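You operate a simulated robot arm through the tools that you are given. There is no shell and no other tool. Be economical: measure what you need, move in short steps, check, and stop when the job is done.

You are at the controls of a simulated two-armed robot. One attempt, no reset.

Task
Tighten the tray's thumb nut, wipe off the cup ring and stand the salt dish on it.
Fine: hold the tray while you turn the nut; wipe before the dish goes on; cloth back on the counter; the tray stays on the counter.

The check looks at the end state, three seconds after you hand in, the way a careful person would. Anything else that was tipped, shoved, dropped, spilled or broken makes it a failure. Flat cloth is picked up by pressing the open fingertips on it (5 to 10 N) and closing them slowly along it; thin cloth reads only 2 to 8 mm in the jaws.

Robot
Two 7-joint arms with two-finger parallel grippers on one trunk, on a base that drives. Base frame: it is fixed to the floor where the robot stands at the start and does not move with it; the origin is under the middle of the robot, x ahead of it, y to its left, z up; the surface under the hand at the start is at about z = 0.9. Readings come in m, degrees, newtons and seconds.
The left shoulder is at the start at [0.048, 0.174, 1.279], the right one opposite. With the tool pointing down near the work surface each hand reaches from about 0.1 to 0.66 m from the robot's upright axis, wherever it stands, measured 20 degrees to its own side. Places, roughly: middle of the side counter [0.5, -0.1, 0.9]; small pine tray (17x27x7 cm) [0.5, -0.1, 0.9]; thumb nut [0.5, 0, 0.9]; top of the small pine tray [0.5, -0.1, 0.9]. Payload 3.6 kg a hand.
The TCP of each hand is the grasp point between the finger pads, 0.03 m short of the fingertips. In the tool frame z runs along the fingers and y along their closing line. Largest opening 0.11 m; finger width 0.02, thickness 0.01; the body of the gripper, 0.048 by 0.112 m, starts 0.055 m behind the TCP.
Orientation is that of the tool frame in the base frame, as [roll, pitch, yaw] about the fixed x, y, z axes, in that order (R = Rz(yaw) Ry(pitch) Rx(roll)). With the fingers straight down and closing along the base's y, the tool's x points along the base's -x, its y along +y and its z along -z.

Tools
- The arms move only by the tool play_rows. It takes "left_rows", "right_rows" or both (then of equal length, played together; a hand with none holds still); each is one flat list of numbers, 6 for each row, row after row: the shift along the base's x, y, z in units of 25 mm (1.0 is 25 mm), then the turn, a rotation vector about the base's x, y, z in units of 4 degrees (1.0 is 4 degrees). In form: [x, y, z, ax, ay, az, x, y, z, ax, ay, az, ...]. A call has 1 to 12 rows; each row shifts and turns the commanded pose from where the row before left it. "left_claw" and "right_claw" are, for a hand that has rows, the opening in per cent of the stroke, from 0 (shut) to 100 (fully open), set as the call begins (left out, the last holds). A call with a number of a shift or a turn outside -1 to 1 is refused whole. Rows are played at 5 a second. More than 0.05 m and 8.6 degrees between two rows, or a gripper value outside its range, and nothing of the call is played. Where a pose cannot be reached the arm comes as near as it can. A force on the tool above 40 N (or 10 N above the force at the start of the call, whichever is more), or a blocked arm, ends the call early, and 0.2 s more pass. Each finger travels about 0.153 m/s and halts on what it meets, pressing with about 22 N; the grip force reading is that of the motor and also rises with nothing between the fingers. The clock runs only during rows and for 0.2 s after the last one: add rows that do not move to give the fingers time. It gives the time, the measured TCP pose, the force on the tool (base axes), the opening and the grip force at its end, in the units of the frame above (readings bear some noise), with the torque about the TCP (base axes, N m) and any sound that the robot's microphone picked up.
- Cameras (640 x 400 px; columns grow to the right, rows downward): "scene" is now at [0.1301, -0.0116, 1.4439]; the picture's right is [-0.15, -0.99, 0.00], its down [-0.64, 0.10, -0.76] and it looks along [0.75, -0.12, -0.65] (base axes); focal length 214 px, centre (320, 200). "left" rides on the left gripper at [0.073, -0.017, -0.103] in its tool frame; the picture's right is [0.23, 0.97, 0.00], its down [-0.76, 0.18, -0.62] and it looks along [-0.61, 0.14, 0.78] (tool axes); focal length 222 px, centre (320, 200). "right" rides on the right gripper at [0.072, 0.017, -0.103] in its tool frame; the picture's right is [-0.23, 0.97, 0.00], its down [-0.76, -0.18, -0.62] and it looks along [-0.61, -0.14, 0.78] (tool axes); focal length 222 px, centre (320, 200).
- camera(camera): a new picture of that camera. It takes no simulated time.
- lift_body(by): slides the trunk up (or, below 0, down) by that many m; the arms and the scene camera ride with it, the base frame stays. It gives what a move gives, with no picture.
- roll_base(legs): drives the robot by 1 to 6 legs, each [ahead, left, turn to the left] in m, m and degrees, along the robot's own axes; the way and the turn of a leg run together, so that a leg with both is an arc; at most 1.5 m and 180 degrees a leg. The arms and the cameras ride along, it lands a little off, and it stops where it bumps. It gives what a move gives.
- head_to(pan, tilt): turns the head with the scene camera to pan (to the left, within 86 degrees either way) and tilt (down, from -29 to 69), counted from straight ahead of the robot. It gives what a move gives.
- probe_pixels(camera, pixels): for up to 12 pixels [column, row] of the newest picture of that camera ("zoom" is the newest enlarged one), the place [x, y, z] in the base frame of the surface seen there, good to about 0.003 m. It takes no simulated time.
- close_up(camera, box): a new picture of the part [left, top, right, bottom] of that camera's present view, enlarged. It takes no simulated time.
- close_job(): hands the job in; it is judged then, once.

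Keep the steps short. Do not move on a guess: measure, check each grasp and each placing, and mend mistakes. In all there are 80 turns and 70 pictures (those below and enlarged ones count). Leave the grippers open and the arms clear of the work at the hand-in unless told otherwise, and finish with a single line.

The tools are called after "Emit:" as name(argument=value, ...) on one line, values as JSON. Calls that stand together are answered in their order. play_rows: Moves the arms, as the interface text tells. Its arguments: {"type":"object","properties":{"left_rows":{"type":"array"},"left_claw":{"type":"number"},"right_rows":{"type":"array"},"right_claw":{"type":"number"}},"required":[]} The other tools are called the same way: lift_body (by) slides the trunk up or down; roll_base (legs) drives the base; head_to (pan, tilt) turns the head that bears the scene camera; camera (camera) takes a picture; probe_pixels (camera, pixels) gives the place of the surface under pixels of a picture; close_up (camera, box) takes an enlarged picture of a part of a camera's view; close_job () hands the job in.

At the start:

```text
time: 0.0
left_ee_pos: [0.4666, 0.0941, 1.3105]
left_orientation: [180.0, 0.0, -180.0]
left_contact_force: [-0.4, 0.3, 0.5]
left_ft_torque: [-0.01, 0.01, 0.01]
left_opening: 0.11
left_grip_force: 0.1
right_ee_pos: [0.3246, -0.2539, 1.261]
right_orientation: [179.9, 0.0, 179.9]
right_contact_force: [0.0, 0.7, 0.9]
right_ft_torque: [0.02, -0.03, 0.01]
right_opening: 0.1099
right_grip_force: 0.1
trunk travel left (down, up): [-0.394, 0.369]
robot x, y, heading: [0.0049, 0.0047, -0.1]
head pan, tilt: [-8.8, 40.4]
```

scene: 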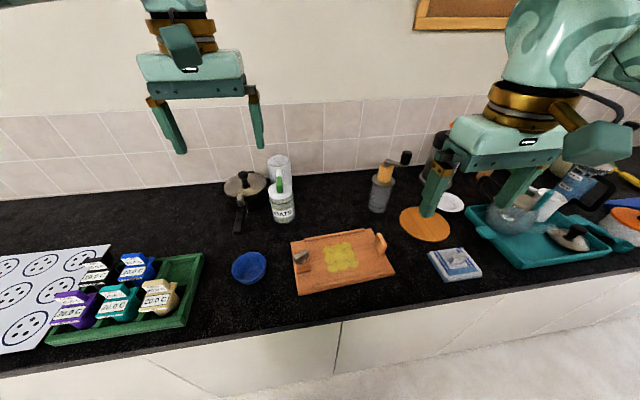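
right: 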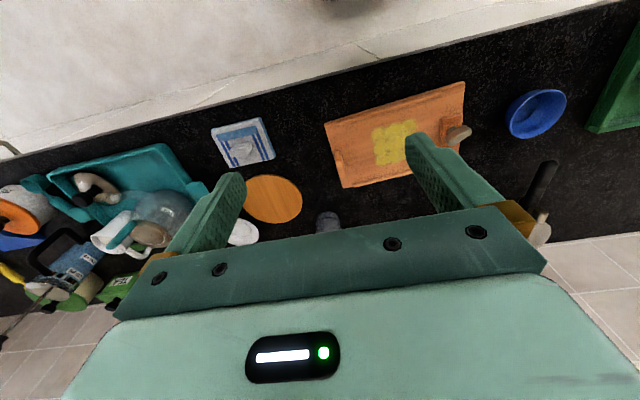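
left: 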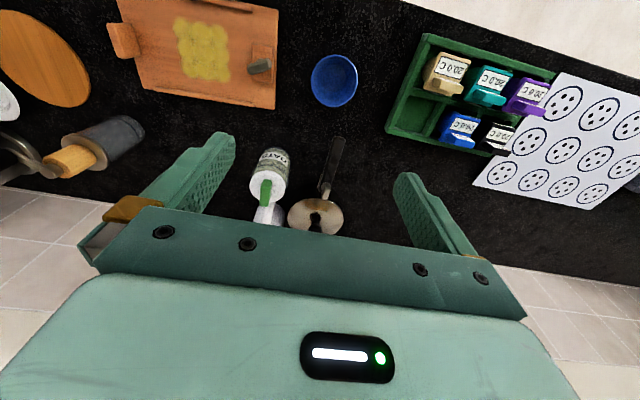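

I see the pine tray at about (343,260) with a yellow patch on top, a blue bowl at (249,266) and a blue-white folded thing at (455,264). I'll enlarge these before measuring.

Emit:
close_up(camera="scene", box=[220, 200, 420, 325])

Emit:
close_up(camera="scene", box=[400, 130, 640, 290])

```text
3.20 times, centred on (320, 262) of scene
```

zoom: 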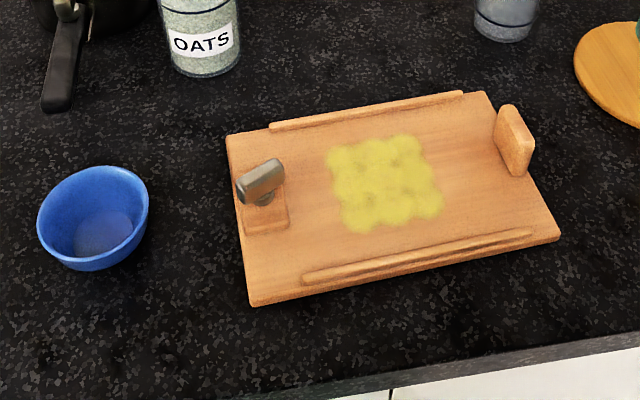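

```text
2.50 times, centred on (520, 210) of scene
```

zoom: 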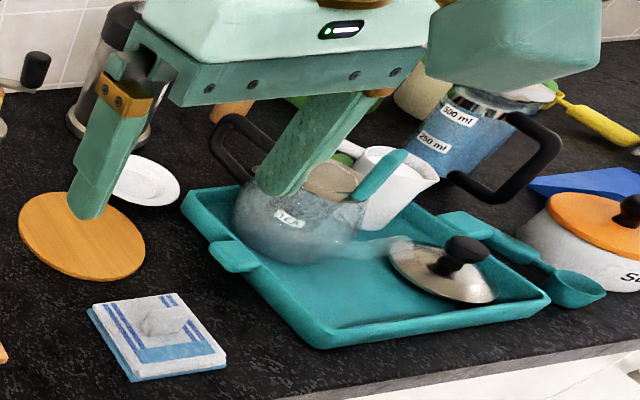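

The pot at the right edge seems labelled "Sa…", and there is a white dish by the round board. I'll turn the head right to see which one is the salt dish and where the cloth is.

Emit:
head_to(pan=-40, tilt=42)

Emit:
camera(camera="scene")

Emit:
close_up(camera="right", box=[0, 100, 320, 300])

```text
time: 1.0
left_ee_pos: [0.4653, 0.0939, 1.3116]
left_orientation: [-180.0, 0.0, -179.9]
left_contact_force: [0.2, 0.0, 0.0]
left_ft_torque: [-0.02, -0.01, -0.04]
left_opening: 0.1101
left_grip_force: 0.0
right_ee_pos: [0.3248, -0.2536, 1.2601]
right_orientation: [179.9, 0.0, -180.0]
right_contact_force: [0.0, 0.0, -0.7]
right_ft_torque: [0.02, 0.02, 0.05]
right_opening: 0.1101
right_grip_force: 0.0
trunk travel left (down, up): [-0.394, 0.369]
robot x, y, heading: [0.0004, -0.0002, 0.3]
head pan, tilt: [-40.0, 42.0]
```

```text
64 pictures are left
```

scene: 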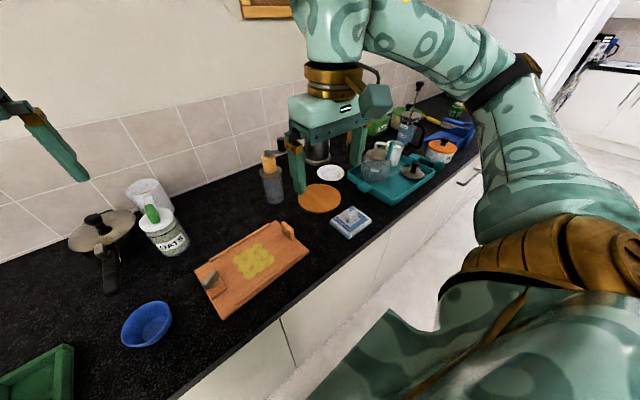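

```text
2.00 times, centred on (160, 200) of right
```

zoom: 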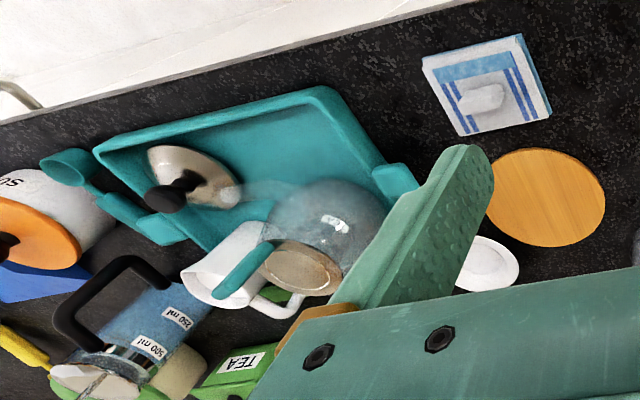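

Emit:
close_up(camera="scene", box=[300, 95, 490, 215])

Emit:
probe_pixels(camera="scene", pixels=[[331, 172], [348, 222], [352, 213], [440, 150], [146, 324], [254, 262], [320, 198]])

```text
3.33 times, centred on (395, 155) of scene
```

zoom: 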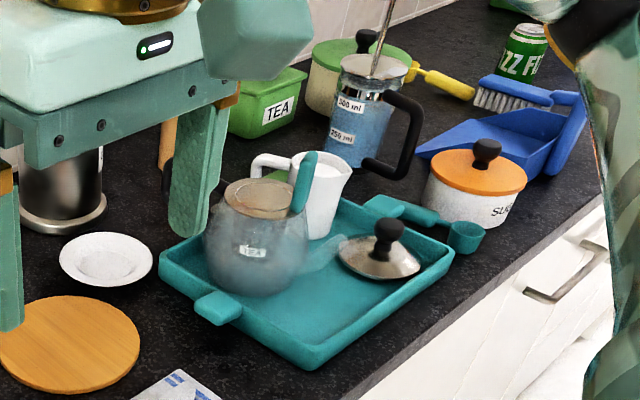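

```text
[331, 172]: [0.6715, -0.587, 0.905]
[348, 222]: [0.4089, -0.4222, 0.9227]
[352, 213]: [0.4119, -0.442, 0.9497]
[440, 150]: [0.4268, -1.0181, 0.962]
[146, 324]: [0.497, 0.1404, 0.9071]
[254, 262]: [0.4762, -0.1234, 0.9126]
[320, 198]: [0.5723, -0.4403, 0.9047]
```

The pot reads "SUG…", so it isn't salt. Next I'll look closely at the cloth-like pack with its lump at (350,217), the white dish at (331,172), and the bowl.

Emit:
close_up(camera="scene", box=[310, 155, 390, 245])

Emit:
close_up(camera="right", box=[200, 90, 300, 250])

Emit:
close_up(camera="left", box=[100, 0, 400, 190])

```text
4.44 times, centred on (350, 200) of scene
```

zoom: 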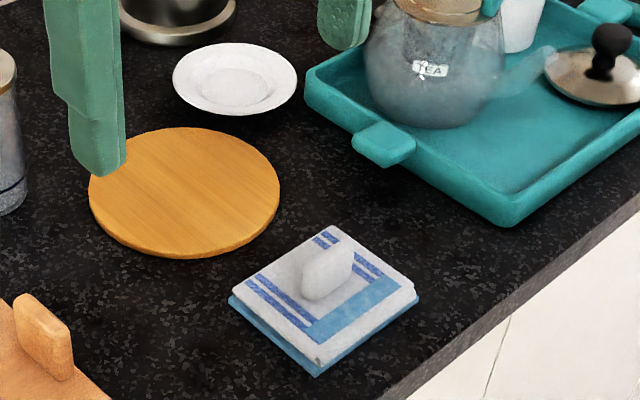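

```text
2.50 times, centred on (250, 170) of right
```

zoom: 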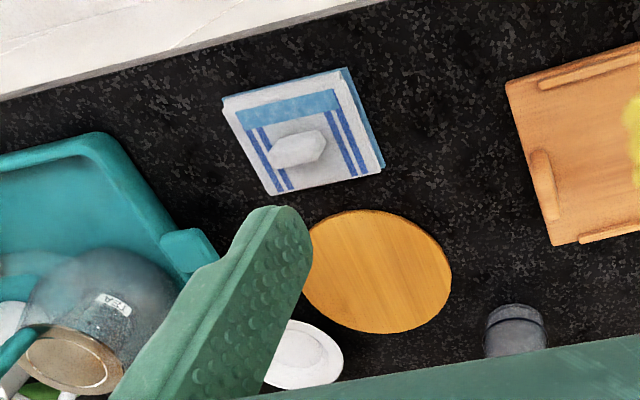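

```text
2.11 times, centred on (250, 95) of left
```

zoom: 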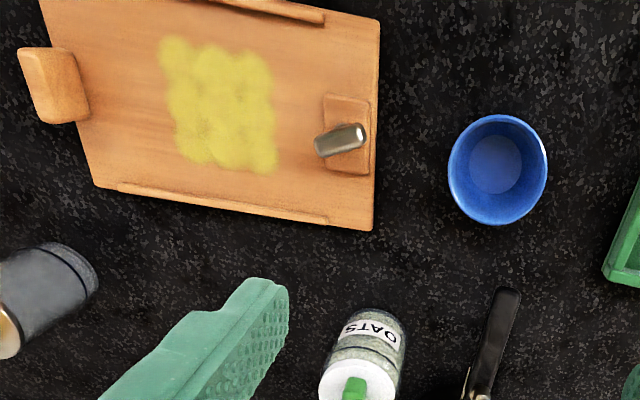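

The cloth is a folded pad with a pinched ridge on top. The salt dish is either the blue bowl or the white saucer. I'll look to the left and straight at the tray before deciding.

Emit:
head_to(pan=15, tilt=50)

Emit:
camera(camera="scene")

Emit:
close_up(camera="scene", box=[300, 130, 540, 290])

```text
time: 2.2
left_ee_pos: [0.4663, 0.0933, 1.3111]
left_orientation: [180.0, 0.1, -179.9]
left_contact_force: [-0.1, -0.4, -0.6]
left_ft_torque: [-0.02, -0.02, 0.01]
left_opening: 0.1103
left_grip_force: 0.1
right_ee_pos: [0.3239, -0.2536, 1.2599]
right_orientation: [-179.9, 0.0, 179.9]
right_contact_force: [0.4, 0.3, 0.0]
right_ft_torque: [0.01, -0.03, -0.01]
right_opening: 0.1098
right_grip_force: 0.0
trunk travel left (down, up): [-0.394, 0.369]
robot x, y, heading: [-0.0003, 0.0018, -0.0]
head pan, tilt: [15.0, 50.0]
```

```text
58 pictures are left
```

scene: 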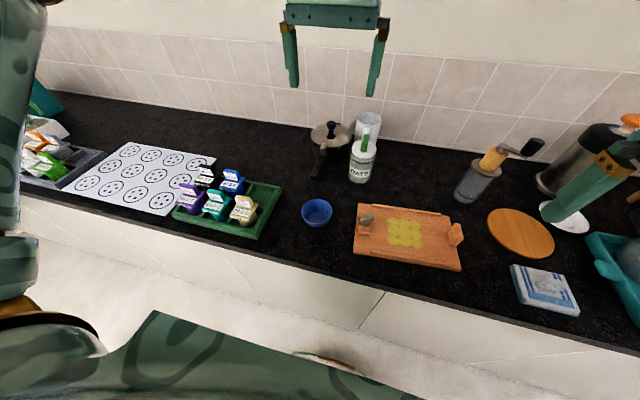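

```text
2.50 times, centred on (420, 210) of scene
```

zoom: 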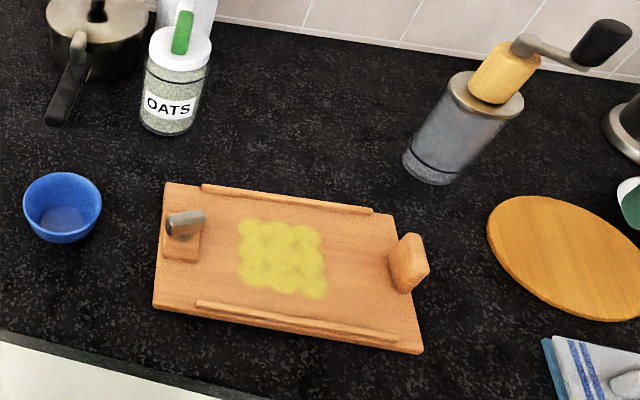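

The blue bowl beside the tray is the salt dish. Next I'll measure the nut, tray, handle block, bowl and cloth from the enlarged view.

Emit:
probe_pixels(camera="zoom", pixels=[[185, 221], [171, 220], [203, 214], [184, 250], [165, 186], [155, 303], [421, 350], [394, 218], [409, 238], [401, 250], [418, 260], [282, 258]])

Emit:
probe_pixels(camera="scene", pixels=[[317, 213], [304, 208], [331, 208], [317, 200], [317, 225], [514, 267], [547, 283], [578, 313], [512, 290], [549, 287]])

Emit:
close_up(camera="scene", box=[345, 195, 409, 265])

```text
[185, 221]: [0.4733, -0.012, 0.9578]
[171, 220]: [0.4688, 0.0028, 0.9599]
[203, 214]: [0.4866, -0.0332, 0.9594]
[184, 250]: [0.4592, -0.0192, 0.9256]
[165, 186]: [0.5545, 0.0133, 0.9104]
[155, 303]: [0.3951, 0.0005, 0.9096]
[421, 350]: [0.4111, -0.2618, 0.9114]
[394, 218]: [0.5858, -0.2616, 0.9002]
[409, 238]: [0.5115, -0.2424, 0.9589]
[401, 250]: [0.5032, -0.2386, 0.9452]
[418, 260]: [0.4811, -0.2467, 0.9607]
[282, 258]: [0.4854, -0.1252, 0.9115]
```

```text
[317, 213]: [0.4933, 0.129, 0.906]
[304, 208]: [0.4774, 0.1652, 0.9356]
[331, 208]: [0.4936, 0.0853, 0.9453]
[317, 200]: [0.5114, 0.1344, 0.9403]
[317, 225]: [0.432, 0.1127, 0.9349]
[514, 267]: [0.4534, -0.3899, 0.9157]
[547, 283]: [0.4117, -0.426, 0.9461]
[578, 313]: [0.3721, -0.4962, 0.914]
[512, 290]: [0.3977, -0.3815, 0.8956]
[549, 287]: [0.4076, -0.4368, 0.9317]
```

```text
5.71 times, centred on (377, 230) of scene
```

zoom: 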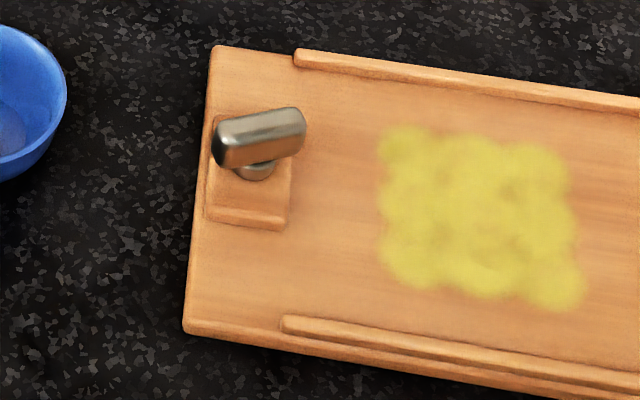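

The nut's wing bar is centred near (0.475,-0.015), with its top at z≈0.96 and lying about 117° from x. The upright block on the tray's right end is near (0.497,-0.244), top about 0.96, and the tray is turned about +4.5°. I'll bring the left hand above the nut, turning to straddle the bar, and the right hand above the block.

Emit:
play_rows(left_rows=[0.03, -0.367, -0.833, 0, 0, -1, 0.03, -0.367, -0.833, 0, 0, -1, 0.03, -0.367, -0.833, 0, 0, -1, 0.03, -0.367, -0.833, 0, 0, -1, 0.03, -0.367, -0.833, 0, 0, -1, 0.03, -0.367, -0.833, 0, 0, -1, 0.03, -0.367, -0.833, 0, 0, -1, 0.03, -0.367, -0.833, 0, 0, -1, 0.03, -0.367, -0.833, 0, 0, -1, 0.03, -0.367, -0.833, 0, 0, -1, 0.03, -0.367, -0.833, 0, 0, -1, 0.03, -0.367, -0.833, 0, 0, -1], right_rows=[0.577, 0.032, -0.667, 0, 0, 0.094, 0.577, 0.032, -0.667, 0, 0, 0.094, 0.577, 0.032, -0.667, 0, 0, 0.094, 0.577, 0.032, -0.667, 0, 0, 0.094, 0.577, 0.032, -0.667, 0, 0, 0.094, 0.577, 0.032, -0.667, 0, 0, 0.094, 0.577, 0.032, -0.667, 0, 0, 0.094, 0.577, 0.032, -0.667, 0, 0, 0.094, 0.577, 0.032, -0.667, 0, 0, 0.094, 0.577, 0.032, -0.667, 0, 0, 0.094, 0.577, 0.032, -0.667, 0, 0, 0.094, 0.577, 0.032, -0.667, 0, 0, 0.094], left_claw=100, right_claw=100)

Emit:
camera(camera="left")

Emit:
camera(camera="right")

```text
time: 4.8
left_ee_pos: [0.477, -0.018, 1.0604]
left_orientation: [-180.0, -0.1, 131.9]
left_contact_force: [0.5, 0.2, 0.2]
left_ft_torque: [-0.01, -0.02, -0.02]
left_opening: 0.1101
left_grip_force: 0.1
right_ee_pos: [0.4992, -0.2459, 1.0587]
right_orientation: [179.9, 0.1, -175.5]
right_contact_force: [-0.1, 0.6, -0.2]
right_ft_torque: [0.02, 0.03, 0.0]
right_opening: 0.1101
right_grip_force: 0.0
trunk travel left (down, up): [-0.394, 0.369]
robot x, y, heading: [-0.0006, -0.0022, 0.0]
head pan, tilt: [15.0, 50.0]
```

```text
55 pictures are left
```

left: 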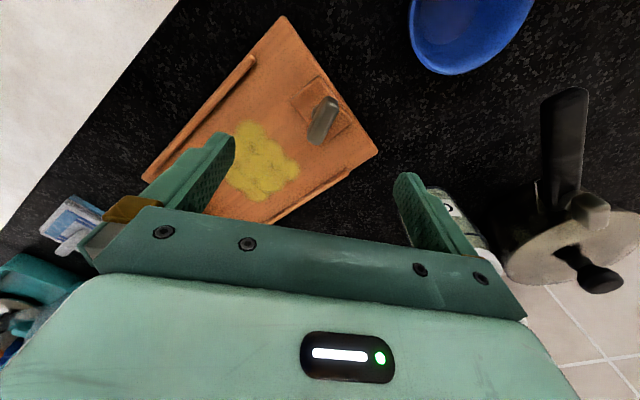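

```text
54 pictures are left
```

right: 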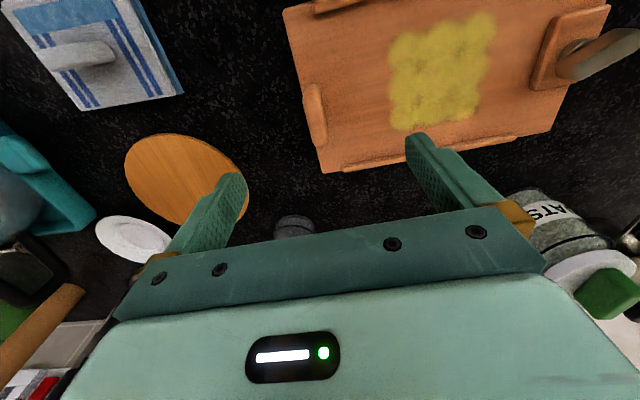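

Both hands arrived. I'll measure the bar ends at (330,103) and (314,138) in the left picture, and the block around (316,115) in the right picture.

Emit:
close_up(camera="left", box=[270, 60, 380, 170])

Emit:
probe_pixels(camera="left", pixels=[[330, 100], [322, 118], [313, 138], [330, 120], [346, 132], [308, 80], [292, 105]])

Emit:
probe_pixels(camera="right", pixels=[[306, 90], [315, 115], [325, 143], [310, 115], [320, 115], [312, 87], [323, 172], [285, 10]])

```text
3.64 times, centred on (325, 115) of left
```

zoom: 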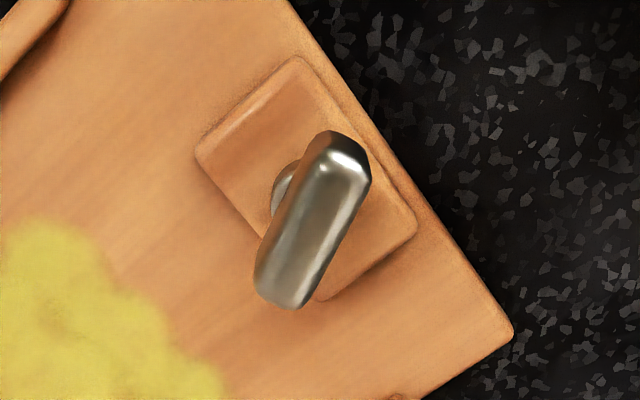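

```text
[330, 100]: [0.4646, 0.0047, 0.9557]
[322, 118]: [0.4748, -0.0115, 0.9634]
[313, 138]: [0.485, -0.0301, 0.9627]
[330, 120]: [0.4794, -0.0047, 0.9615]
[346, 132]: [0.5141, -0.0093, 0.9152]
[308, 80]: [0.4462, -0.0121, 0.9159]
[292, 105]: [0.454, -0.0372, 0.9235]
```

```text
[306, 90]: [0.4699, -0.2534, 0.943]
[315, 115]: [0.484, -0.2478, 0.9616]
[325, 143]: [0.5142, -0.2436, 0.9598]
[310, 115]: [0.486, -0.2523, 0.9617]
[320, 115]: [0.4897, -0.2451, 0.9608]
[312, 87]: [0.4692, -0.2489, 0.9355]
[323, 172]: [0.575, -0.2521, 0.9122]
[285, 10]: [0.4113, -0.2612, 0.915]
```

The bar is centred at (0.475,-0.0125), with its top at 0.963 and its length along about 120°. The block centre is (0.494,-0.248), top 0.961. I'll lower both open hands around them.

Emit:
play_rows(left_rows=[-0.01, 0.037, -0.65, 0, 0, -0.5, -0.01, 0.037, -0.65, 0, 0, -0.5, -0.01, 0.037, -0.65, 0, 0, -0.5, -0.01, 0.037, -0.65, 0, 0, -0.5, -0.01, 0.037, -0.65, 0, 0, -0.5, -0.01, 0.037, -0.65, 0, 0, -0.5], right_rows=[-0.033, -0.013, -0.72, 0, 0, 0, -0.033, -0.013, -0.72, 0, 0, 0, -0.033, -0.013, -0.72, 0, 0, 0, -0.033, -0.013, -0.72, 0, 0, 0, -0.033, -0.013, -0.72, 0, 0, 0, -0.033, -0.013, -0.72, 0, 0, 0])

Emit:
camera(camera="scene")

```text
time: 6.2
left_ee_pos: [0.4741, -0.0113, 0.9642]
left_orientation: [-179.9, 0.1, 119.9]
left_contact_force: [-0.3, 0.0, 0.2]
left_ft_torque: [0.0, 0.0, -0.04]
left_opening: 0.1101
left_grip_force: 0.0
right_ee_pos: [0.4926, -0.247, 0.9515]
right_orientation: [180.0, 0.0, -175.4]
right_contact_force: [-0.2, 0.0, -0.3]
right_ft_torque: [-0.02, 0.0, 0.01]
right_opening: 0.1099
right_grip_force: 0.2
trunk travel left (down, up): [-0.394, 0.369]
robot x, y, heading: [0.0015, -0.0016, -0.2]
head pan, tilt: [15.0, 50.0]
```

```text
52 pictures are left
```

scene: 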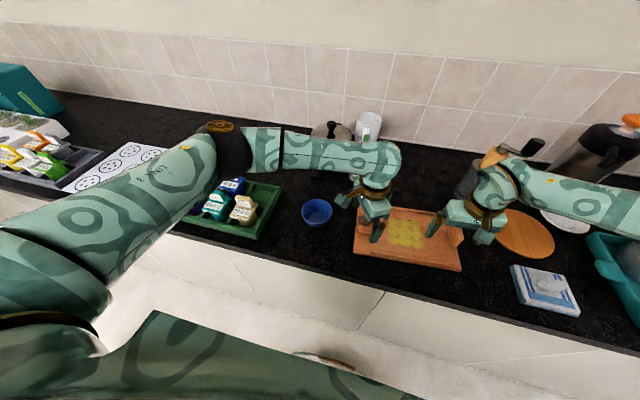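

Both are in place with no contact. I'll close the right hand on the block to hold the tray.

Emit:
play_rows(right_rows=[0, 0, 0, 0, 0, 0, 0, 0, 0, 0, 0, 0, 0, 0, 0, 0, 0, 0, 0, 0, 0, 0, 0, 0, 0, 0, 0, 0, 0, 0], right_claw=0)

Emit:
play_rows(left_rows=[0, 0, 0, 0, 0, 0, 0, 0, 0, 0, 0, 0, 0, 0, 0, 0, 0, 0, 0, 0, 0, 0, 0, 0, 0, 0, 0, 0, 0, 0], left_claw=0)

```text
time: 7.4
left_ee_pos: [0.4736, -0.011, 0.9653]
left_orientation: [-179.9, 0.0, 120.1]
left_contact_force: [0.4, 1.0, 0.3]
left_ft_torque: [-0.01, -0.02, -0.02]
left_opening: 0.1101
left_grip_force: 0.1
right_ee_pos: [0.4933, -0.2468, 0.9497]
right_orientation: [180.0, 0.1, -175.4]
right_contact_force: [0.4, 0.3, 0.1]
right_ft_torque: [-0.04, -0.15, -0.22]
right_opening: 0.0159
right_grip_force: 21.8
trunk travel left (down, up): [-0.394, 0.369]
robot x, y, heading: [-0.0016, -0.0027, 0.2]
head pan, tilt: [15.0, 50.0]
```

```text
time: 8.6
left_ee_pos: [0.4741, -0.0101, 0.9641]
left_orientation: [179.9, 0.1, 120.0]
left_contact_force: [1.4, 5.0, 0.8]
left_ft_torque: [0.13, -0.1, -0.02]
left_opening: 0.0211
left_grip_force: 22.3
right_ee_pos: [0.4922, -0.2465, 0.9506]
right_orientation: [-179.9, -0.1, -175.4]
right_contact_force: [-0.4, -4.7, 0.0]
right_ft_torque: [-0.02, -0.04, 0.24]
right_opening: 0.016
right_grip_force: 22.5
trunk travel left (down, up): [-0.394, 0.369]
robot x, y, heading: [-0.0016, -0.0021, 0.1]
head pan, tilt: [15.0, 50.0]
```

Both grips hold (16 mm on the block, 21 mm on the nut). Now I'll turn the nut clockwise by 24° and watch the torque.

Emit:
play_rows(left_rows=[0, 0, 0, 0, 0, -0.75, 0, 0, 0, 0, 0, -0.75, 0, 0, 0, 0, 0, -0.75, 0, 0, 0, 0, 0, -0.75, 0, 0, 0, 0, 0, -0.75, 0, 0, 0, 0, 0, -0.75, 0, 0, 0, 0, 0, -0.75, 0, 0, 0, 0, 0, -0.75])

```text
time: 10.4
left_ee_pos: [0.4735, -0.0104, 0.9637]
left_orientation: [-180.0, 0.0, 96.0]
left_contact_force: [6.1, 12.5, 9.2]
left_ft_torque: [0.35, -0.18, -0.02]
left_opening: 0.0207
left_grip_force: 21.5
right_ee_pos: [0.4923, -0.2465, 0.9519]
right_orientation: [180.0, 0.0, -175.5]
right_contact_force: [-2.0, -12.2, -0.6]
right_ft_torque: [-0.1, 0.1, 0.42]
right_opening: 0.0158
right_grip_force: 22.2
trunk travel left (down, up): [-0.394, 0.369]
robot x, y, heading: [0.0032, 0.002, 0.0]
head pan, tilt: [15.0, 50.0]
```

The sideways force has grown to 12 N in y with 9 N in z, so my hand is slightly off the nut's axis. I'll nudge 2 mm toward -y and 1 mm down to see which way relieves it.

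Emit:
play_rows(left_rows=[0, -0.04, -0.02, 0, 0, 0, 0, -0.04, -0.02, 0, 0, 0])

```text
time: 11.0
left_ee_pos: [0.4736, -0.0131, 0.9632]
left_orientation: [179.9, 0.0, 96.1]
left_contact_force: [2.4, 14.1, 12.4]
left_ft_torque: [0.32, 0.06, 0.0]
left_opening: 0.021
left_grip_force: 21.8
right_ee_pos: [0.4915, -0.2459, 0.9504]
right_orientation: [180.0, 0.0, -175.6]
right_contact_force: [0.2, -14.1, -0.3]
right_ft_torque: [-0.22, 0.24, 0.41]
right_opening: 0.016
right_grip_force: 22.5
trunk travel left (down, up): [-0.394, 0.369]
robot x, y, heading: [0.0005, -0.0, -0.1]
head pan, tilt: [15.0, 50.0]
```

That made it worse, so the reading is the push on my tool. I'll move back by +4 mm y and +2 mm z.

Emit:
play_rows(left_rows=[0, 0.053, 0.026, 0, 0, 0, 0, 0.053, 0.026, 0, 0, 0, 0.02, 0.053, 0.026, 0, 0, 0])

Emit:
close_up(camera="left", box=[200, 40, 440, 190])

```text
time: 11.8
left_ee_pos: [0.4738, -0.0098, 0.9633]
left_orientation: [-179.6, 0.2, 96.0]
left_contact_force: [1.1, -7.4, -0.6]
left_ft_torque: [0.43, 0.07, 0.04]
left_opening: 0.0208
left_grip_force: 22.4
right_ee_pos: [0.4923, -0.2447, 0.9513]
right_orientation: [179.8, 0.0, -175.3]
right_contact_force: [-2.2, 6.1, 0.2]
right_ft_torque: [-0.06, -0.09, 0.25]
right_opening: 0.0159
right_grip_force: 22.0
trunk travel left (down, up): [-0.394, 0.369]
robot x, y, heading: [0.0017, 0.0036, -0.3]
head pan, tilt: [15.0, 50.0]
```

```text
2.67 times, centred on (320, 115) of left
```

zoom: 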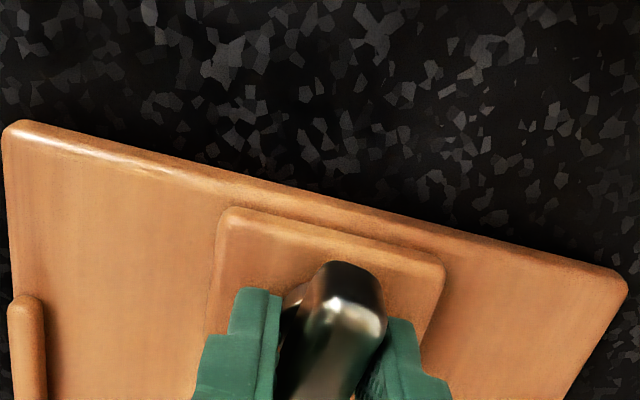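

The forces are relieved and the bar is turning with the fingers. I'll back off 1 mm and turn a further 36° clockwise.

Emit:
play_rows(left_rows=[0, -0.04, 0, 0, 0, -0.75, 0, 0, 0, 0, 0, -0.75, 0, 0, 0, 0, 0, -0.75, 0, 0, 0, 0, 0, -0.75, 0, 0, 0, 0, 0, -0.75, 0, 0, 0, 0, 0, -0.75, 0, 0, 0, 0, 0, -0.75, 0, 0, 0, 0, 0, -0.75, 0, 0, 0, 0, 0, -0.75, 0, 0, 0, 0, 0, -0.75, 0, 0, 0, 0, 0, -0.75, 0, 0, 0, 0, 0, -0.75])

```text
time: 14.4
left_ee_pos: [0.476, -0.0103, 0.9639]
left_orientation: [-180.0, 0.2, 60.1]
left_contact_force: [2.8, -23.2, 0.4]
left_ft_torque: [-0.79, 0.02, 0.0]
left_opening: 0.0207
left_grip_force: 22.0
right_ee_pos: [0.493, -0.245, 0.9511]
right_orientation: [-180.0, 0.0, -175.4]
right_contact_force: [-3.3, 22.5, -0.2]
right_ft_torque: [0.46, -0.07, 0.28]
right_opening: 0.0157
right_grip_force: 21.3
trunk travel left (down, up): [-0.394, 0.369]
robot x, y, heading: [-0.0023, 0.0017, 0.1]
head pan, tilt: [15.0, 50.0]
```

The push is now -23 N in y, so I'll shift 4 mm toward -y while turning 24° more.

Emit:
play_rows(left_rows=[0, -0.08, 0, 0, 0, 0, 0, -0.08, 0, 0, 0, 0, 0, 0, 0, 0, 0, -0.75, 0, 0, 0, 0, 0, -0.75, 0, 0, 0, 0, 0, -0.75, 0, 0, 0, 0, 0, -0.75, 0, 0, 0, 0, 0, -0.75, 0, 0, 0, 0, 0, -0.75, 0, 0, 0, 0, 0, -0.75, 0, 0, 0, 0, 0, -0.75])

Emit:
close_up(camera="left", box=[200, 40, 440, 190])

```text
time: 16.6
left_ee_pos: [0.4749, -0.0139, 0.9646]
left_orientation: [-179.7, -0.1, 36.0]
left_contact_force: [0.7, 20.5, -1.3]
left_ft_torque: [0.66, -0.03, -0.08]
left_opening: 0.0209
left_grip_force: 22.2
right_ee_pos: [0.4919, -0.2468, 0.9504]
right_orientation: [-179.9, 0.0, -175.6]
right_contact_force: [-1.4, -19.8, 4.5]
right_ft_torque: [0.19, 0.23, 0.45]
right_opening: 0.0157
right_grip_force: 21.8
trunk travel left (down, up): [-0.394, 0.369]
robot x, y, heading: [0.0009, 0.0044, 0.1]
head pan, tilt: [15.0, 50.0]
```

```text
2.67 times, centred on (320, 115) of left
```

zoom: 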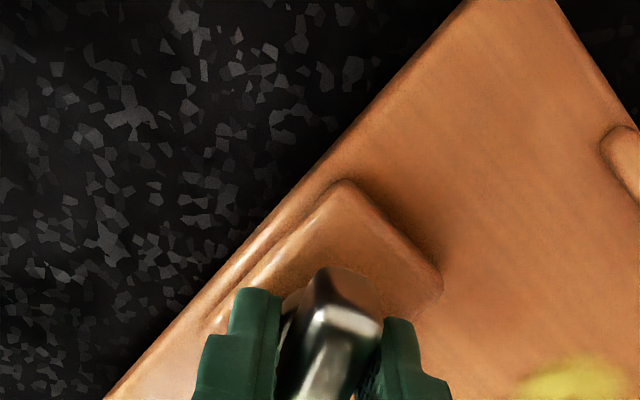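

It has turned 84° so far and the torque is still only slight (-0.08). I'll ease +2 mm y and turn on by 36°.

Emit:
play_rows(left_rows=[0, 0.08, 0, 0, 0, 0, 0, 0, 0, 0, 0, -0.9, 0, 0, 0, 0, 0, -0.9, 0, 0, 0, 0, 0, -0.9, 0, 0, 0, 0, 0, -0.9, 0, 0, 0, 0, 0, -0.9, 0, 0, 0, 0, 0, -0.9, 0, 0, 0, 0, 0, -0.9, 0, 0, 0, 0, 0, -0.9, 0, 0, 0, 0, 0, -0.9, 0, 0, 0, 0, 0, -0.9])

```text
time: 19.0
left_ee_pos: [0.4748, -0.0137, 0.9647]
left_orientation: [-180.0, 0.0, 0.0]
left_contact_force: [-0.2, 10.1, -0.8]
left_ft_torque: [0.3, 0.07, 0.12]
left_opening: 0.0212
left_grip_force: 22.1
right_ee_pos: [0.4934, -0.2469, 0.9509]
right_orientation: [179.9, 0.0, -175.5]
right_contact_force: [0.1, -9.2, 0.8]
right_ft_torque: [0.44, -0.02, 0.06]
right_opening: 0.0159
right_grip_force: 22.0
trunk travel left (down, up): [-0.394, 0.369]
robot x, y, heading: [0.0024, 0.0001, 0.3]
head pan, tilt: [15.0, 50.0]
```

It has turned 120° with the torque only at 0.12. I'll turn on another 40°.

Emit:
play_rows(left_rows=[0, 0.04, 0, 0, 0, 0, 0, 0, 0, 0, 0, -0.9, 0, 0, 0, 0, 0, -0.9, 0, 0, 0, 0, 0, -0.9, 0, 0, 0, 0, 0, -0.9, 0, 0, 0, 0, 0, -0.9, 0, 0, 0, 0, 0, -0.9, 0, 0, 0, 0, 0, -0.9, 0, 0, 0, 0, 0, -0.9, 0, 0, 0, 0, 0, -0.9, 0, 0, 0, 0, 0, -0.9, 0, 0, 0, 0, 0, -0.9])

Emit:
close_up(camera="left", box=[200, 40, 440, 190])

```text
time: 21.6
left_ee_pos: [0.4759, -0.0115, 0.9651]
left_orientation: [180.0, -0.1, -39.4]
left_contact_force: [6.0, -15.2, 0.4]
left_ft_torque: [-0.22, -0.04, 1.73]
left_opening: 0.0351
left_grip_force: 22.1
right_ee_pos: [0.4918, -0.2446, 0.9514]
right_orientation: [-180.0, 0.0, -175.5]
right_contact_force: [-5.7, 14.6, -0.2]
right_ft_torque: [0.06, -0.13, -0.44]
right_opening: 0.0159
right_grip_force: 21.7
trunk travel left (down, up): [-0.394, 0.369]
robot x, y, heading: [0.0005, 0.0007, 0.2]
head pan, tilt: [15.0, 50.0]
```

```text
2.67 times, centred on (320, 115) of left
```

zoom: 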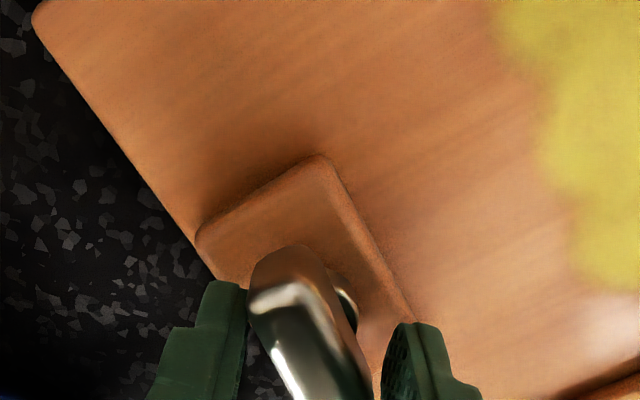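

The torque jumped to 1.73 N m and the stalled bar pried the fingers to 35 mm, so the nut is tight. I'll open the left hand and then lift it clear.

Emit:
play_rows(left_rows=[0, 0, 0, 0, 0, 0, 0, 0, 0, 0, 0, 0, 0, 0, 0, 0, 0, 0, 0, 0, 0, 0, 0, 0, 0, 0, 0, 0, 0, 0], left_claw=100)

Emit:
play_rows(left_rows=[0, 0, 0.8, 0, 0, 0, 0, 0, 0.8, 0, 0, 0, 0, 0, 0.8, 0, 0, 0, 0, 0, 0.8, 0, 0, 0, 0, 0, 0.8, 0, 0, 0])

Emit:
close_up(camera="left", box=[200, 0, 440, 190])

```text
time: 22.8
left_ee_pos: [0.4739, -0.0115, 0.9646]
left_orientation: [180.0, 0.2, -39.5]
left_contact_force: [0.5, -0.1, 0.1]
left_ft_torque: [0.02, -0.02, -0.02]
left_opening: 0.1099
left_grip_force: 0.1
right_ee_pos: [0.4928, -0.2465, 0.9514]
right_orientation: [179.9, 0.0, -175.5]
right_contact_force: [-0.6, -0.4, 0.2]
right_ft_torque: [-0.03, -0.14, -0.07]
right_opening: 0.0159
right_grip_force: 22.0
trunk travel left (down, up): [-0.394, 0.369]
robot x, y, heading: [0.0002, 0.0022, 0.1]
head pan, tilt: [15.0, 50.0]
```

```text
time: 24.0
left_ee_pos: [0.4754, -0.0101, 1.0654]
left_orientation: [179.9, 0.1, -39.5]
left_contact_force: [0.7, -0.1, -0.1]
left_ft_torque: [-0.01, -0.04, 0.03]
left_opening: 0.1101
left_grip_force: 0.1
right_ee_pos: [0.4921, -0.2467, 0.9511]
right_orientation: [179.9, 0.0, -175.3]
right_contact_force: [-1.2, -1.5, 0.6]
right_ft_torque: [-0.05, -0.12, 0.05]
right_opening: 0.0156
right_grip_force: 22.2
trunk travel left (down, up): [-0.394, 0.369]
robot x, y, heading: [0.0004, 0.0036, 0.1]
head pan, tilt: [15.0, 50.0]
```

```text
2.11 times, centred on (320, 95) of left
```

zoom: 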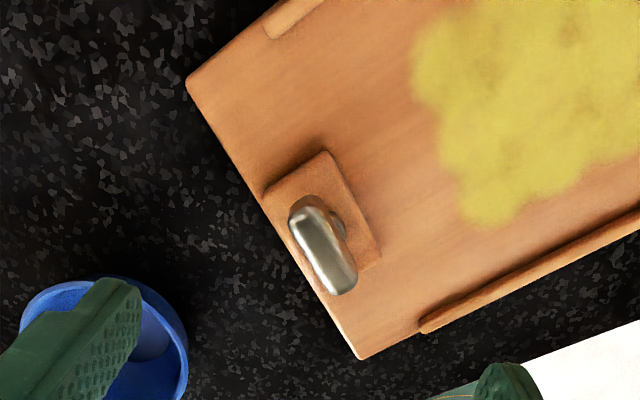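

The nut is left standing tight. Now I'll open the right hand off the block, then raise it. The left hand will go up and unwind as it does.

Emit:
play_rows(right_rows=[0, 0, 0, 0, 0, 0, 0, 0, 0, 0, 0, 0, 0, 0, 0, 0, 0, 0, 0, 0, 0, 0, 0, 0], left_rows=[0, 0.2, 0.9, 0, 0, 0, 0, 0.2, 0.9, 0, 0, 0, 0, 0.2, 0.9, 0, 0, 0, 0, 0.2, 0.9, 0, 0, 0], right_claw=100)

Emit:
play_rows(right_rows=[0, 0, 0.8, 0, 0, 0, 0, 0, 0.8, 0, 0, 0, 0, 0, 0.8, 0, 0, 0, 0, 0, 0.8, 0, 0, 0, 0, 0, 0.8, 0, 0, 0, -0.5, -1, 0.4, 0, 0, 0, -0.5, -1, 0.4, 0, 0, 0, -0.5, -1, 0, 0, 0, 0, -0.5, -1, 0, 0, 0, 0, -0.5, -1, 0, 0, 0, 0, -0.5, -1, 0, 0, 0, 0, -0.5, -1, 0, 0, 0, 0], left_rows=[0, 0.5, 0.4, 0, 0, 1, 0, 0.5, 0.4, 0, 0, 1, 0, 0.5, 0.4, 0, 0, 1, 0, 0.5, 0.4, 0, 0, 1, 0, 0.5, 0.4, 0, 0, 1, 0, 0.5, 0.4, 0, 0, 1, 0, 0.5, 0.4, 0, 0, 1, 0, 0.5, 0.4, 0, 0, 1, 0, 0.5, 0.4, 0, 0, 1, 0, 0.5, 0.4, 0, 0, 1, 0, 0.5, 0.4, 0, 0, 1, 0, 0.5, 0.4, 0, 0, 1])

Emit:
head_to(pan=-20, tilt=52)

Emit:
camera(camera="scene")

Emit:
camera(camera="right")

```text
time: 25.0
left_ee_pos: [0.4749, 0.0079, 1.1556]
left_orientation: [179.9, 0.1, -39.4]
left_contact_force: [-0.2, 0.5, 0.8]
left_ft_torque: [0.0, 0.0, 0.01]
left_opening: 0.1098
left_grip_force: 0.0
right_ee_pos: [0.4913, -0.2468, 0.9506]
right_orientation: [180.0, 0.0, -175.3]
right_contact_force: [-0.3, 0.0, 0.0]
right_ft_torque: [0.02, 0.03, 0.02]
right_opening: 0.11
right_grip_force: 0.1
trunk travel left (down, up): [-0.394, 0.369]
robot x, y, heading: [0.0001, -0.0003, 0.0]
head pan, tilt: [15.0, 50.0]
```

```text
time: 27.6
left_ee_pos: [0.4747, 0.1589, 1.2751]
left_orientation: [-179.9, 0.0, 8.6]
left_contact_force: [0.6, -0.2, -1.0]
left_ft_torque: [0.0, 0.0, 0.02]
left_opening: 0.1102
left_grip_force: 0.1
right_ee_pos: [0.3996, -0.3941, 1.059]
right_orientation: [-179.8, 0.1, -175.6]
right_contact_force: [0.5, 0.9, -0.2]
right_ft_torque: [-0.01, -0.01, 0.02]
right_opening: 0.1103
right_grip_force: 0.1
right hand out of reach, approached as far as the arm can: row 11, 12
trunk travel left (down, up): [-0.394, 0.369]
robot x, y, heading: [-0.0007, 0.0003, 0.0]
head pan, tilt: [15.0, 50.0]
```

```text
time: 28.6
left_ee_pos: [0.4758, 0.1597, 1.2733]
left_orientation: [179.9, 0.2, 8.4]
left_contact_force: [0.4, -0.2, 0.2]
left_ft_torque: [0.01, -0.02, 0.03]
left_opening: 0.1096
left_grip_force: 0.0
right_ee_pos: [0.3995, -0.3935, 1.0588]
right_orientation: [-179.9, 0.0, -175.6]
right_contact_force: [0.3, 0.9, 0.2]
right_ft_torque: [0.01, 0.02, -0.04]
right_opening: 0.1103
right_grip_force: 0.1
trunk travel left (down, up): [-0.394, 0.369]
robot x, y, heading: [0.0041, -0.0032, -0.3]
head pan, tilt: [-20.0, 52.0]
```

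```text
47 pictures are left
```

scene: 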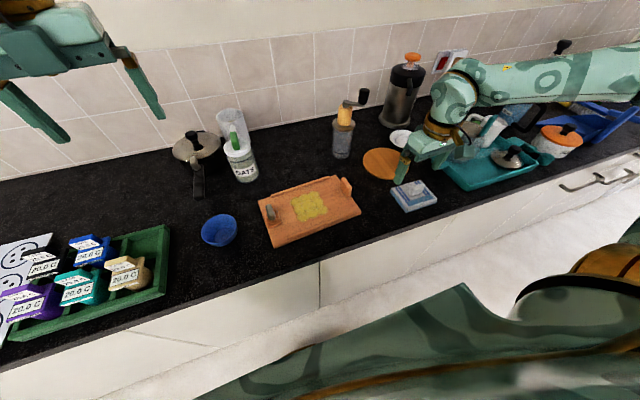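

```text
46 pictures are left
```

right: 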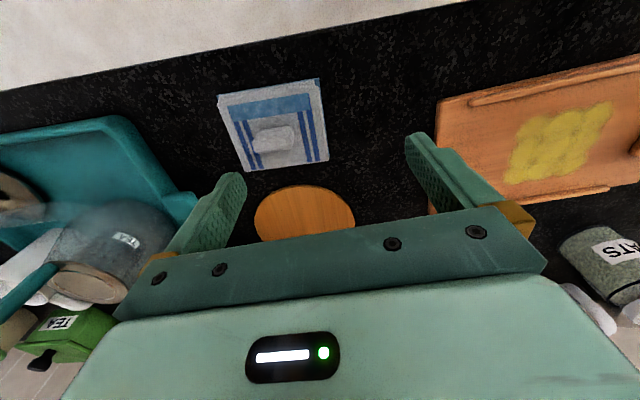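

The right hand ran out of reach at y≈-0.39, and the cloth lies near (0.41,-0.43). I'll raise the right hand, bring it in, and drive 0.15 m to the right.

Emit:
play_rows(right_rows=[-0.3, 0.6, 1, 0, 0, 0, -0.3, 0.6, 1, 0, 0, 0, -0.3, 0.6, 1, 0, 0, 0, -0.3, 0.6, 1, 0, 0, 0, -0.3, 0.6, 1, 0, 0, 0, -0.3, 0.6, 1, 0, 0, 0])

Emit:
roll_base(legs=[[0, -0.15, 0]])

Emit:
camera(camera="right")

Emit:
camera(camera="scene")

```text
time: 30.0
left_ee_pos: [0.4741, 0.1601, 1.2743]
left_orientation: [-180.0, 0.0, 8.4]
left_contact_force: [-0.6, 0.4, -0.5]
left_ft_torque: [-0.05, 0.0, 0.0]
left_opening: 0.1099
left_grip_force: 0.2
right_ee_pos: [0.3545, -0.3035, 1.2102]
right_orientation: [180.0, 0.0, -175.4]
right_contact_force: [0.5, 1.0, -0.6]
right_ft_torque: [-0.03, 0.0, 0.01]
right_opening: 0.11
right_grip_force: 0.1
trunk travel left (down, up): [-0.394, 0.369]
robot x, y, heading: [0.0023, -0.0007, 0.2]
head pan, tilt: [-20.0, 52.0]
```

```text
time: 31.4
left_ee_pos: [0.4744, 0.0059, 1.276]
left_orientation: [-179.9, 0.0, 8.3]
left_contact_force: [0.2, 0.1, -0.9]
left_ft_torque: [0.0, 0.0, -0.01]
left_opening: 0.1101
left_grip_force: 0.0
right_ee_pos: [0.3539, -0.456, 1.2103]
right_orientation: [180.0, 0.0, -175.7]
right_contact_force: [0.5, -0.5, -0.6]
right_ft_torque: [0.02, -0.01, -0.02]
right_opening: 0.11
right_grip_force: 0.0
trunk travel left (down, up): [-0.394, 0.369]
robot x, y, heading: [-0.0025, -0.1515, -0.3]
head pan, tilt: [-20.0, 52.0]
```

```text
45 pictures are left
```

right: 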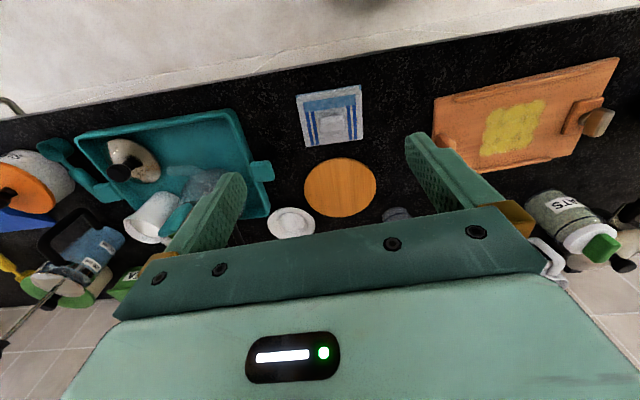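

```text
44 pictures are left
```

scene: 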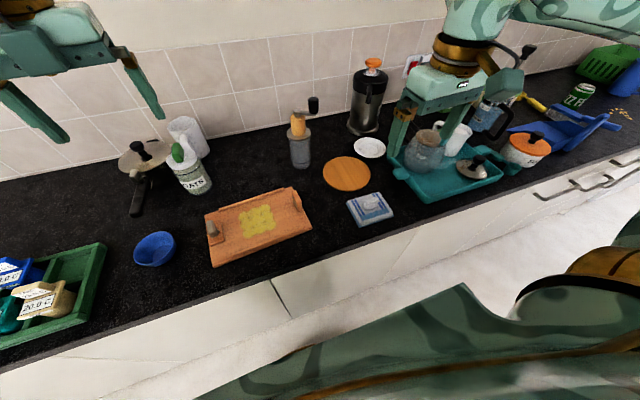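

Next I'll measure the cloth and its ridge at about (331,120) in the right hand's view.

Emit:
close_up(camera="right", box=[285, 75, 375, 155])

Emit:
probe_pixels(camera="right", pixels=[[298, 96], [359, 88], [361, 139], [309, 145], [324, 122], [338, 121], [331, 122], [331, 135]])

```text
5.00 times, centred on (330, 115) of right
```

zoom: 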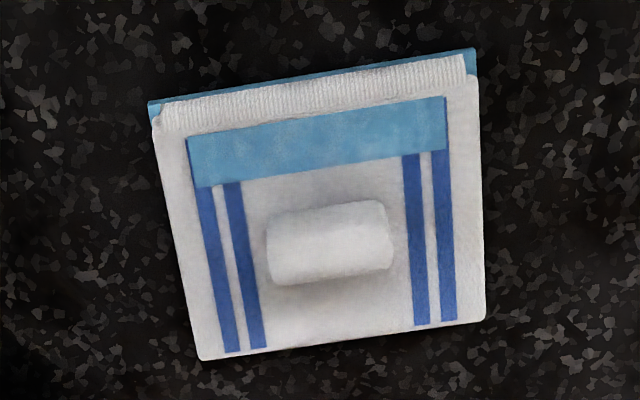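

```text
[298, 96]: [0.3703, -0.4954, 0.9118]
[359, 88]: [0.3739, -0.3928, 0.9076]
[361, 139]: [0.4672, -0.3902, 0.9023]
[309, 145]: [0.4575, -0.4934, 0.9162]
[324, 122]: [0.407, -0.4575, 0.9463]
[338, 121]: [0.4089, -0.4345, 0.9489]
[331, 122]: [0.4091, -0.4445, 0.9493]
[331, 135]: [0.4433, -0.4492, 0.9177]
```

The cloth pad spans x 0.371–0.465 and y -0.495…-0.391. Its ridge runs along y at (0.408,-0.446), top z 0.948. I'll turn the right hand 84° so it closes along x, and move over the ridge.

Emit:
play_rows(right_rows=[0.18, 0.033, 0, 0, 0, 1, 0.18, 0.033, 0, 0, 0, 1, 0.18, 0.033, 0, 0, 0, 1, 0.18, 0.033, 0, 0, 0, 1, 0.18, 0.033, 0, 0, 0, 1, 0.18, 0.033, 0, 0, 0, 1, 0.18, 0.033, 0, 0, 0, 1, 0.18, 0.033, 0, 0, 0, 1, 0.18, 0.033, 0, 0, 0, 1, 0.18, 0.033, 0, 0, 0, 1, 0.18, 0.033, 0, 0, 0, 1, 0.18, 0.033, 0, 0, 0, 1])

Emit:
play_rows(right_rows=[0, 0, -0.7, 0, 0, 1, 0, 0, -0.7, 0, 0, 1, 0, 0, -0.7, 0, 0, 1, 0, 0, -0.7, 0, 0, 1, 0, 0, -0.7, 0, 0, 1, 0, 0, -0.7, 0, 0, 1, 0, 0, -0.7, 0, 0, 1, 0, 0, -0.7, 0, 0, 1, 0, 0, -0.7, 0, 0, 0.9])

Emit:
camera(camera="right")

```text
time: 34.0
left_ee_pos: [0.4755, 0.0063, 1.2751]
left_orientation: [180.0, 0.0, 8.3]
left_contact_force: [0.3, -0.6, 1.0]
left_ft_torque: [0.0, 0.02, -0.02]
left_opening: 0.11
left_grip_force: 0.0
right_ee_pos: [0.3213, -0.3582, 1.1089]
right_orientation: [-179.8, 0.1, -131.7]
right_contact_force: [0.2, -0.1, 0.2]
right_ft_torque: [0.0, 0.03, 0.01]
right_opening: 0.1102
right_grip_force: 0.0
right hand out of reach, approached as far as the arm can: row 2, 3, 4, 5, 6, 7, 8, 9, 10, 11, 12
trunk travel left (down, up): [-0.394, 0.369]
robot x, y, heading: [-0.0007, -0.1512, -0.1]
head pan, tilt: [-20.0, 52.0]
```

```text
time: 36.0
left_ee_pos: [0.4754, 0.0071, 1.2754]
left_orientation: [-179.9, 0.1, 8.3]
left_contact_force: [0.2, 0.4, -0.8]
left_ft_torque: [0.01, -0.01, -0.03]
left_opening: 0.11
left_grip_force: 0.1
right_ee_pos: [0.3021, -0.3331, 0.9403]
right_orientation: [-179.6, 0.0, -96.2]
right_contact_force: [0.5, 0.3, -0.7]
right_ft_torque: [-0.04, 0.03, -0.01]
right_opening: 0.1102
right_grip_force: 0.0
right hand out of reach, approached as far as the arm can: row 2, 4, 5, 6, 7, 8, 9
trunk travel left (down, up): [-0.394, 0.369]
robot x, y, heading: [-0.001, -0.1527, 0.1]
head pan, tilt: [-20.0, 52.0]
```

```text
42 pictures are left
```

right: 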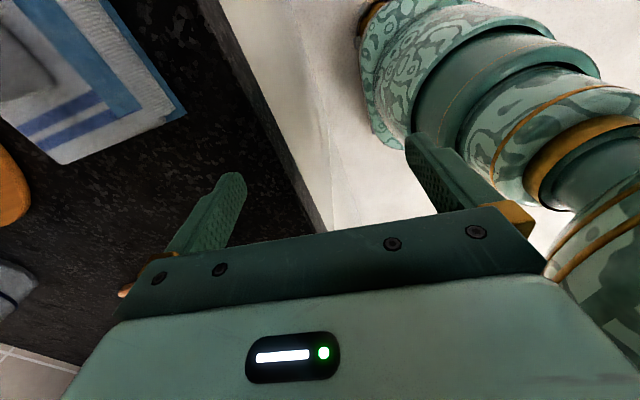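

Turning that way left the arm short of reach, and the hand ended at (0.302,-0.333). Nothing was touched. I'll raise it and turn the other way instead.

Emit:
play_rows(right_rows=[0, 0, 1, 0, 0, -1, 0, 0, 1, 0, 0, -1, 0, 0, 1, 0, 0, -1, 0, 0, 1, 0, 0, -1, 0, 0, 1, 0, 0, -1, 0, 0, 1, 0, 0, -1, 0, 0, 1, 0, 0, -1, 0, 0, 1, 0, 0, -1, 0, 0, 1, 0, 0, -1, 0, 0, 0, 0, 0, -1, 0, 0, 0, 0, 0, -1, 0, 0, 0, 0, 0, -1])

Emit:
play_rows(right_rows=[0, 0, 0, 0, 0, -1, 0, 0, 0, 0, 0, -1, 0, 0, 0, 0, 0, -1, 0, 0, 0, 0, 0, -1, 0, 0, 0, 0, 0, -1, 0, 0, 0, 0, 0, -1, 0, 0, 0, 0, 0, -1, 0, 0, 0, 0, 0, -1, 0, 0, 0, 0, 0, -1, 0, 0, 0, 0, 0, -1, 0, 0, 0, 0, 0, -1, 0, 0, 0, 0, 0, -1])

Emit:
play_rows(right_rows=[0, 0, 0, 0, 0, -1, 0, 0, 0, 0, 0, -1, 0, 0, 0, 0, 0, -1, 0, 0, 0, 0, 0, -1, 0, 0, 0, 0, 0, -1, 0, 0, 0, 0, 0, -1, 0, 0, 0, 0, 0, -1, 0, 0, 0, 0, 0, -1, 0, 0, 0, 0, 0, -1, 0, 0, 0, 0, 0, -1, 0, 0, 0, 0, 0, -1, 0, 0, 0, 0, 0, -1])

```text
time: 38.6
left_ee_pos: [0.4743, 0.0078, 1.277]
left_orientation: [-179.9, 0.2, 8.3]
left_contact_force: [-0.2, -0.6, 0.2]
left_ft_torque: [-0.03, -0.02, 0.02]
left_opening: 0.1097
left_grip_force: 0.1
right_ee_pos: [0.3007, -0.334, 1.1524]
right_orientation: [-179.8, 0.1, -144.2]
right_contact_force: [0.8, -0.1, 0.7]
right_ft_torque: [0.02, -0.02, -0.01]
right_opening: 0.1103
right_grip_force: 0.0
right hand out of reach, approached as far as the arm can: row 7
trunk travel left (down, up): [-0.394, 0.369]
robot x, y, heading: [-0.0046, -0.1489, 0.1]
head pan, tilt: [-20.0, 52.0]
```

```text
time: 41.2
left_ee_pos: [0.4761, 0.0066, 1.2755]
left_orientation: [180.0, 0.1, 8.4]
left_contact_force: [-0.2, -0.6, -0.2]
left_ft_torque: [-0.04, -0.03, -0.02]
left_opening: 0.11
left_grip_force: 0.1
right_ee_pos: [0.2996, -0.3318, 1.1534]
right_orientation: [-179.8, 0.2, 167.8]
right_contact_force: [0.0, 0.6, -0.2]
right_ft_torque: [-0.01, -0.04, 0.02]
right_opening: 0.11
right_grip_force: 0.0
trunk travel left (down, up): [-0.394, 0.369]
robot x, y, heading: [-0.0002, -0.1506, -0.2]
head pan, tilt: [-20.0, 52.0]
```

```text
time: 43.8
left_ee_pos: [0.4748, 0.0065, 1.2759]
left_orientation: [-180.0, 0.1, 8.4]
left_contact_force: [-0.4, 0.5, 0.5]
left_ft_torque: [0.02, 0.0, -0.01]
left_opening: 0.11
left_grip_force: 0.0
right_ee_pos: [0.2996, -0.333, 1.1527]
right_orientation: [-179.8, 0.1, 119.8]
right_contact_force: [0.5, 0.3, -0.6]
right_ft_torque: [-0.03, -0.03, -0.04]
right_opening: 0.1098
right_grip_force: 0.1
trunk travel left (down, up): [-0.394, 0.369]
robot x, y, heading: [0.0005, -0.1473, -0.1]
head pan, tilt: [-20.0, 52.0]
```

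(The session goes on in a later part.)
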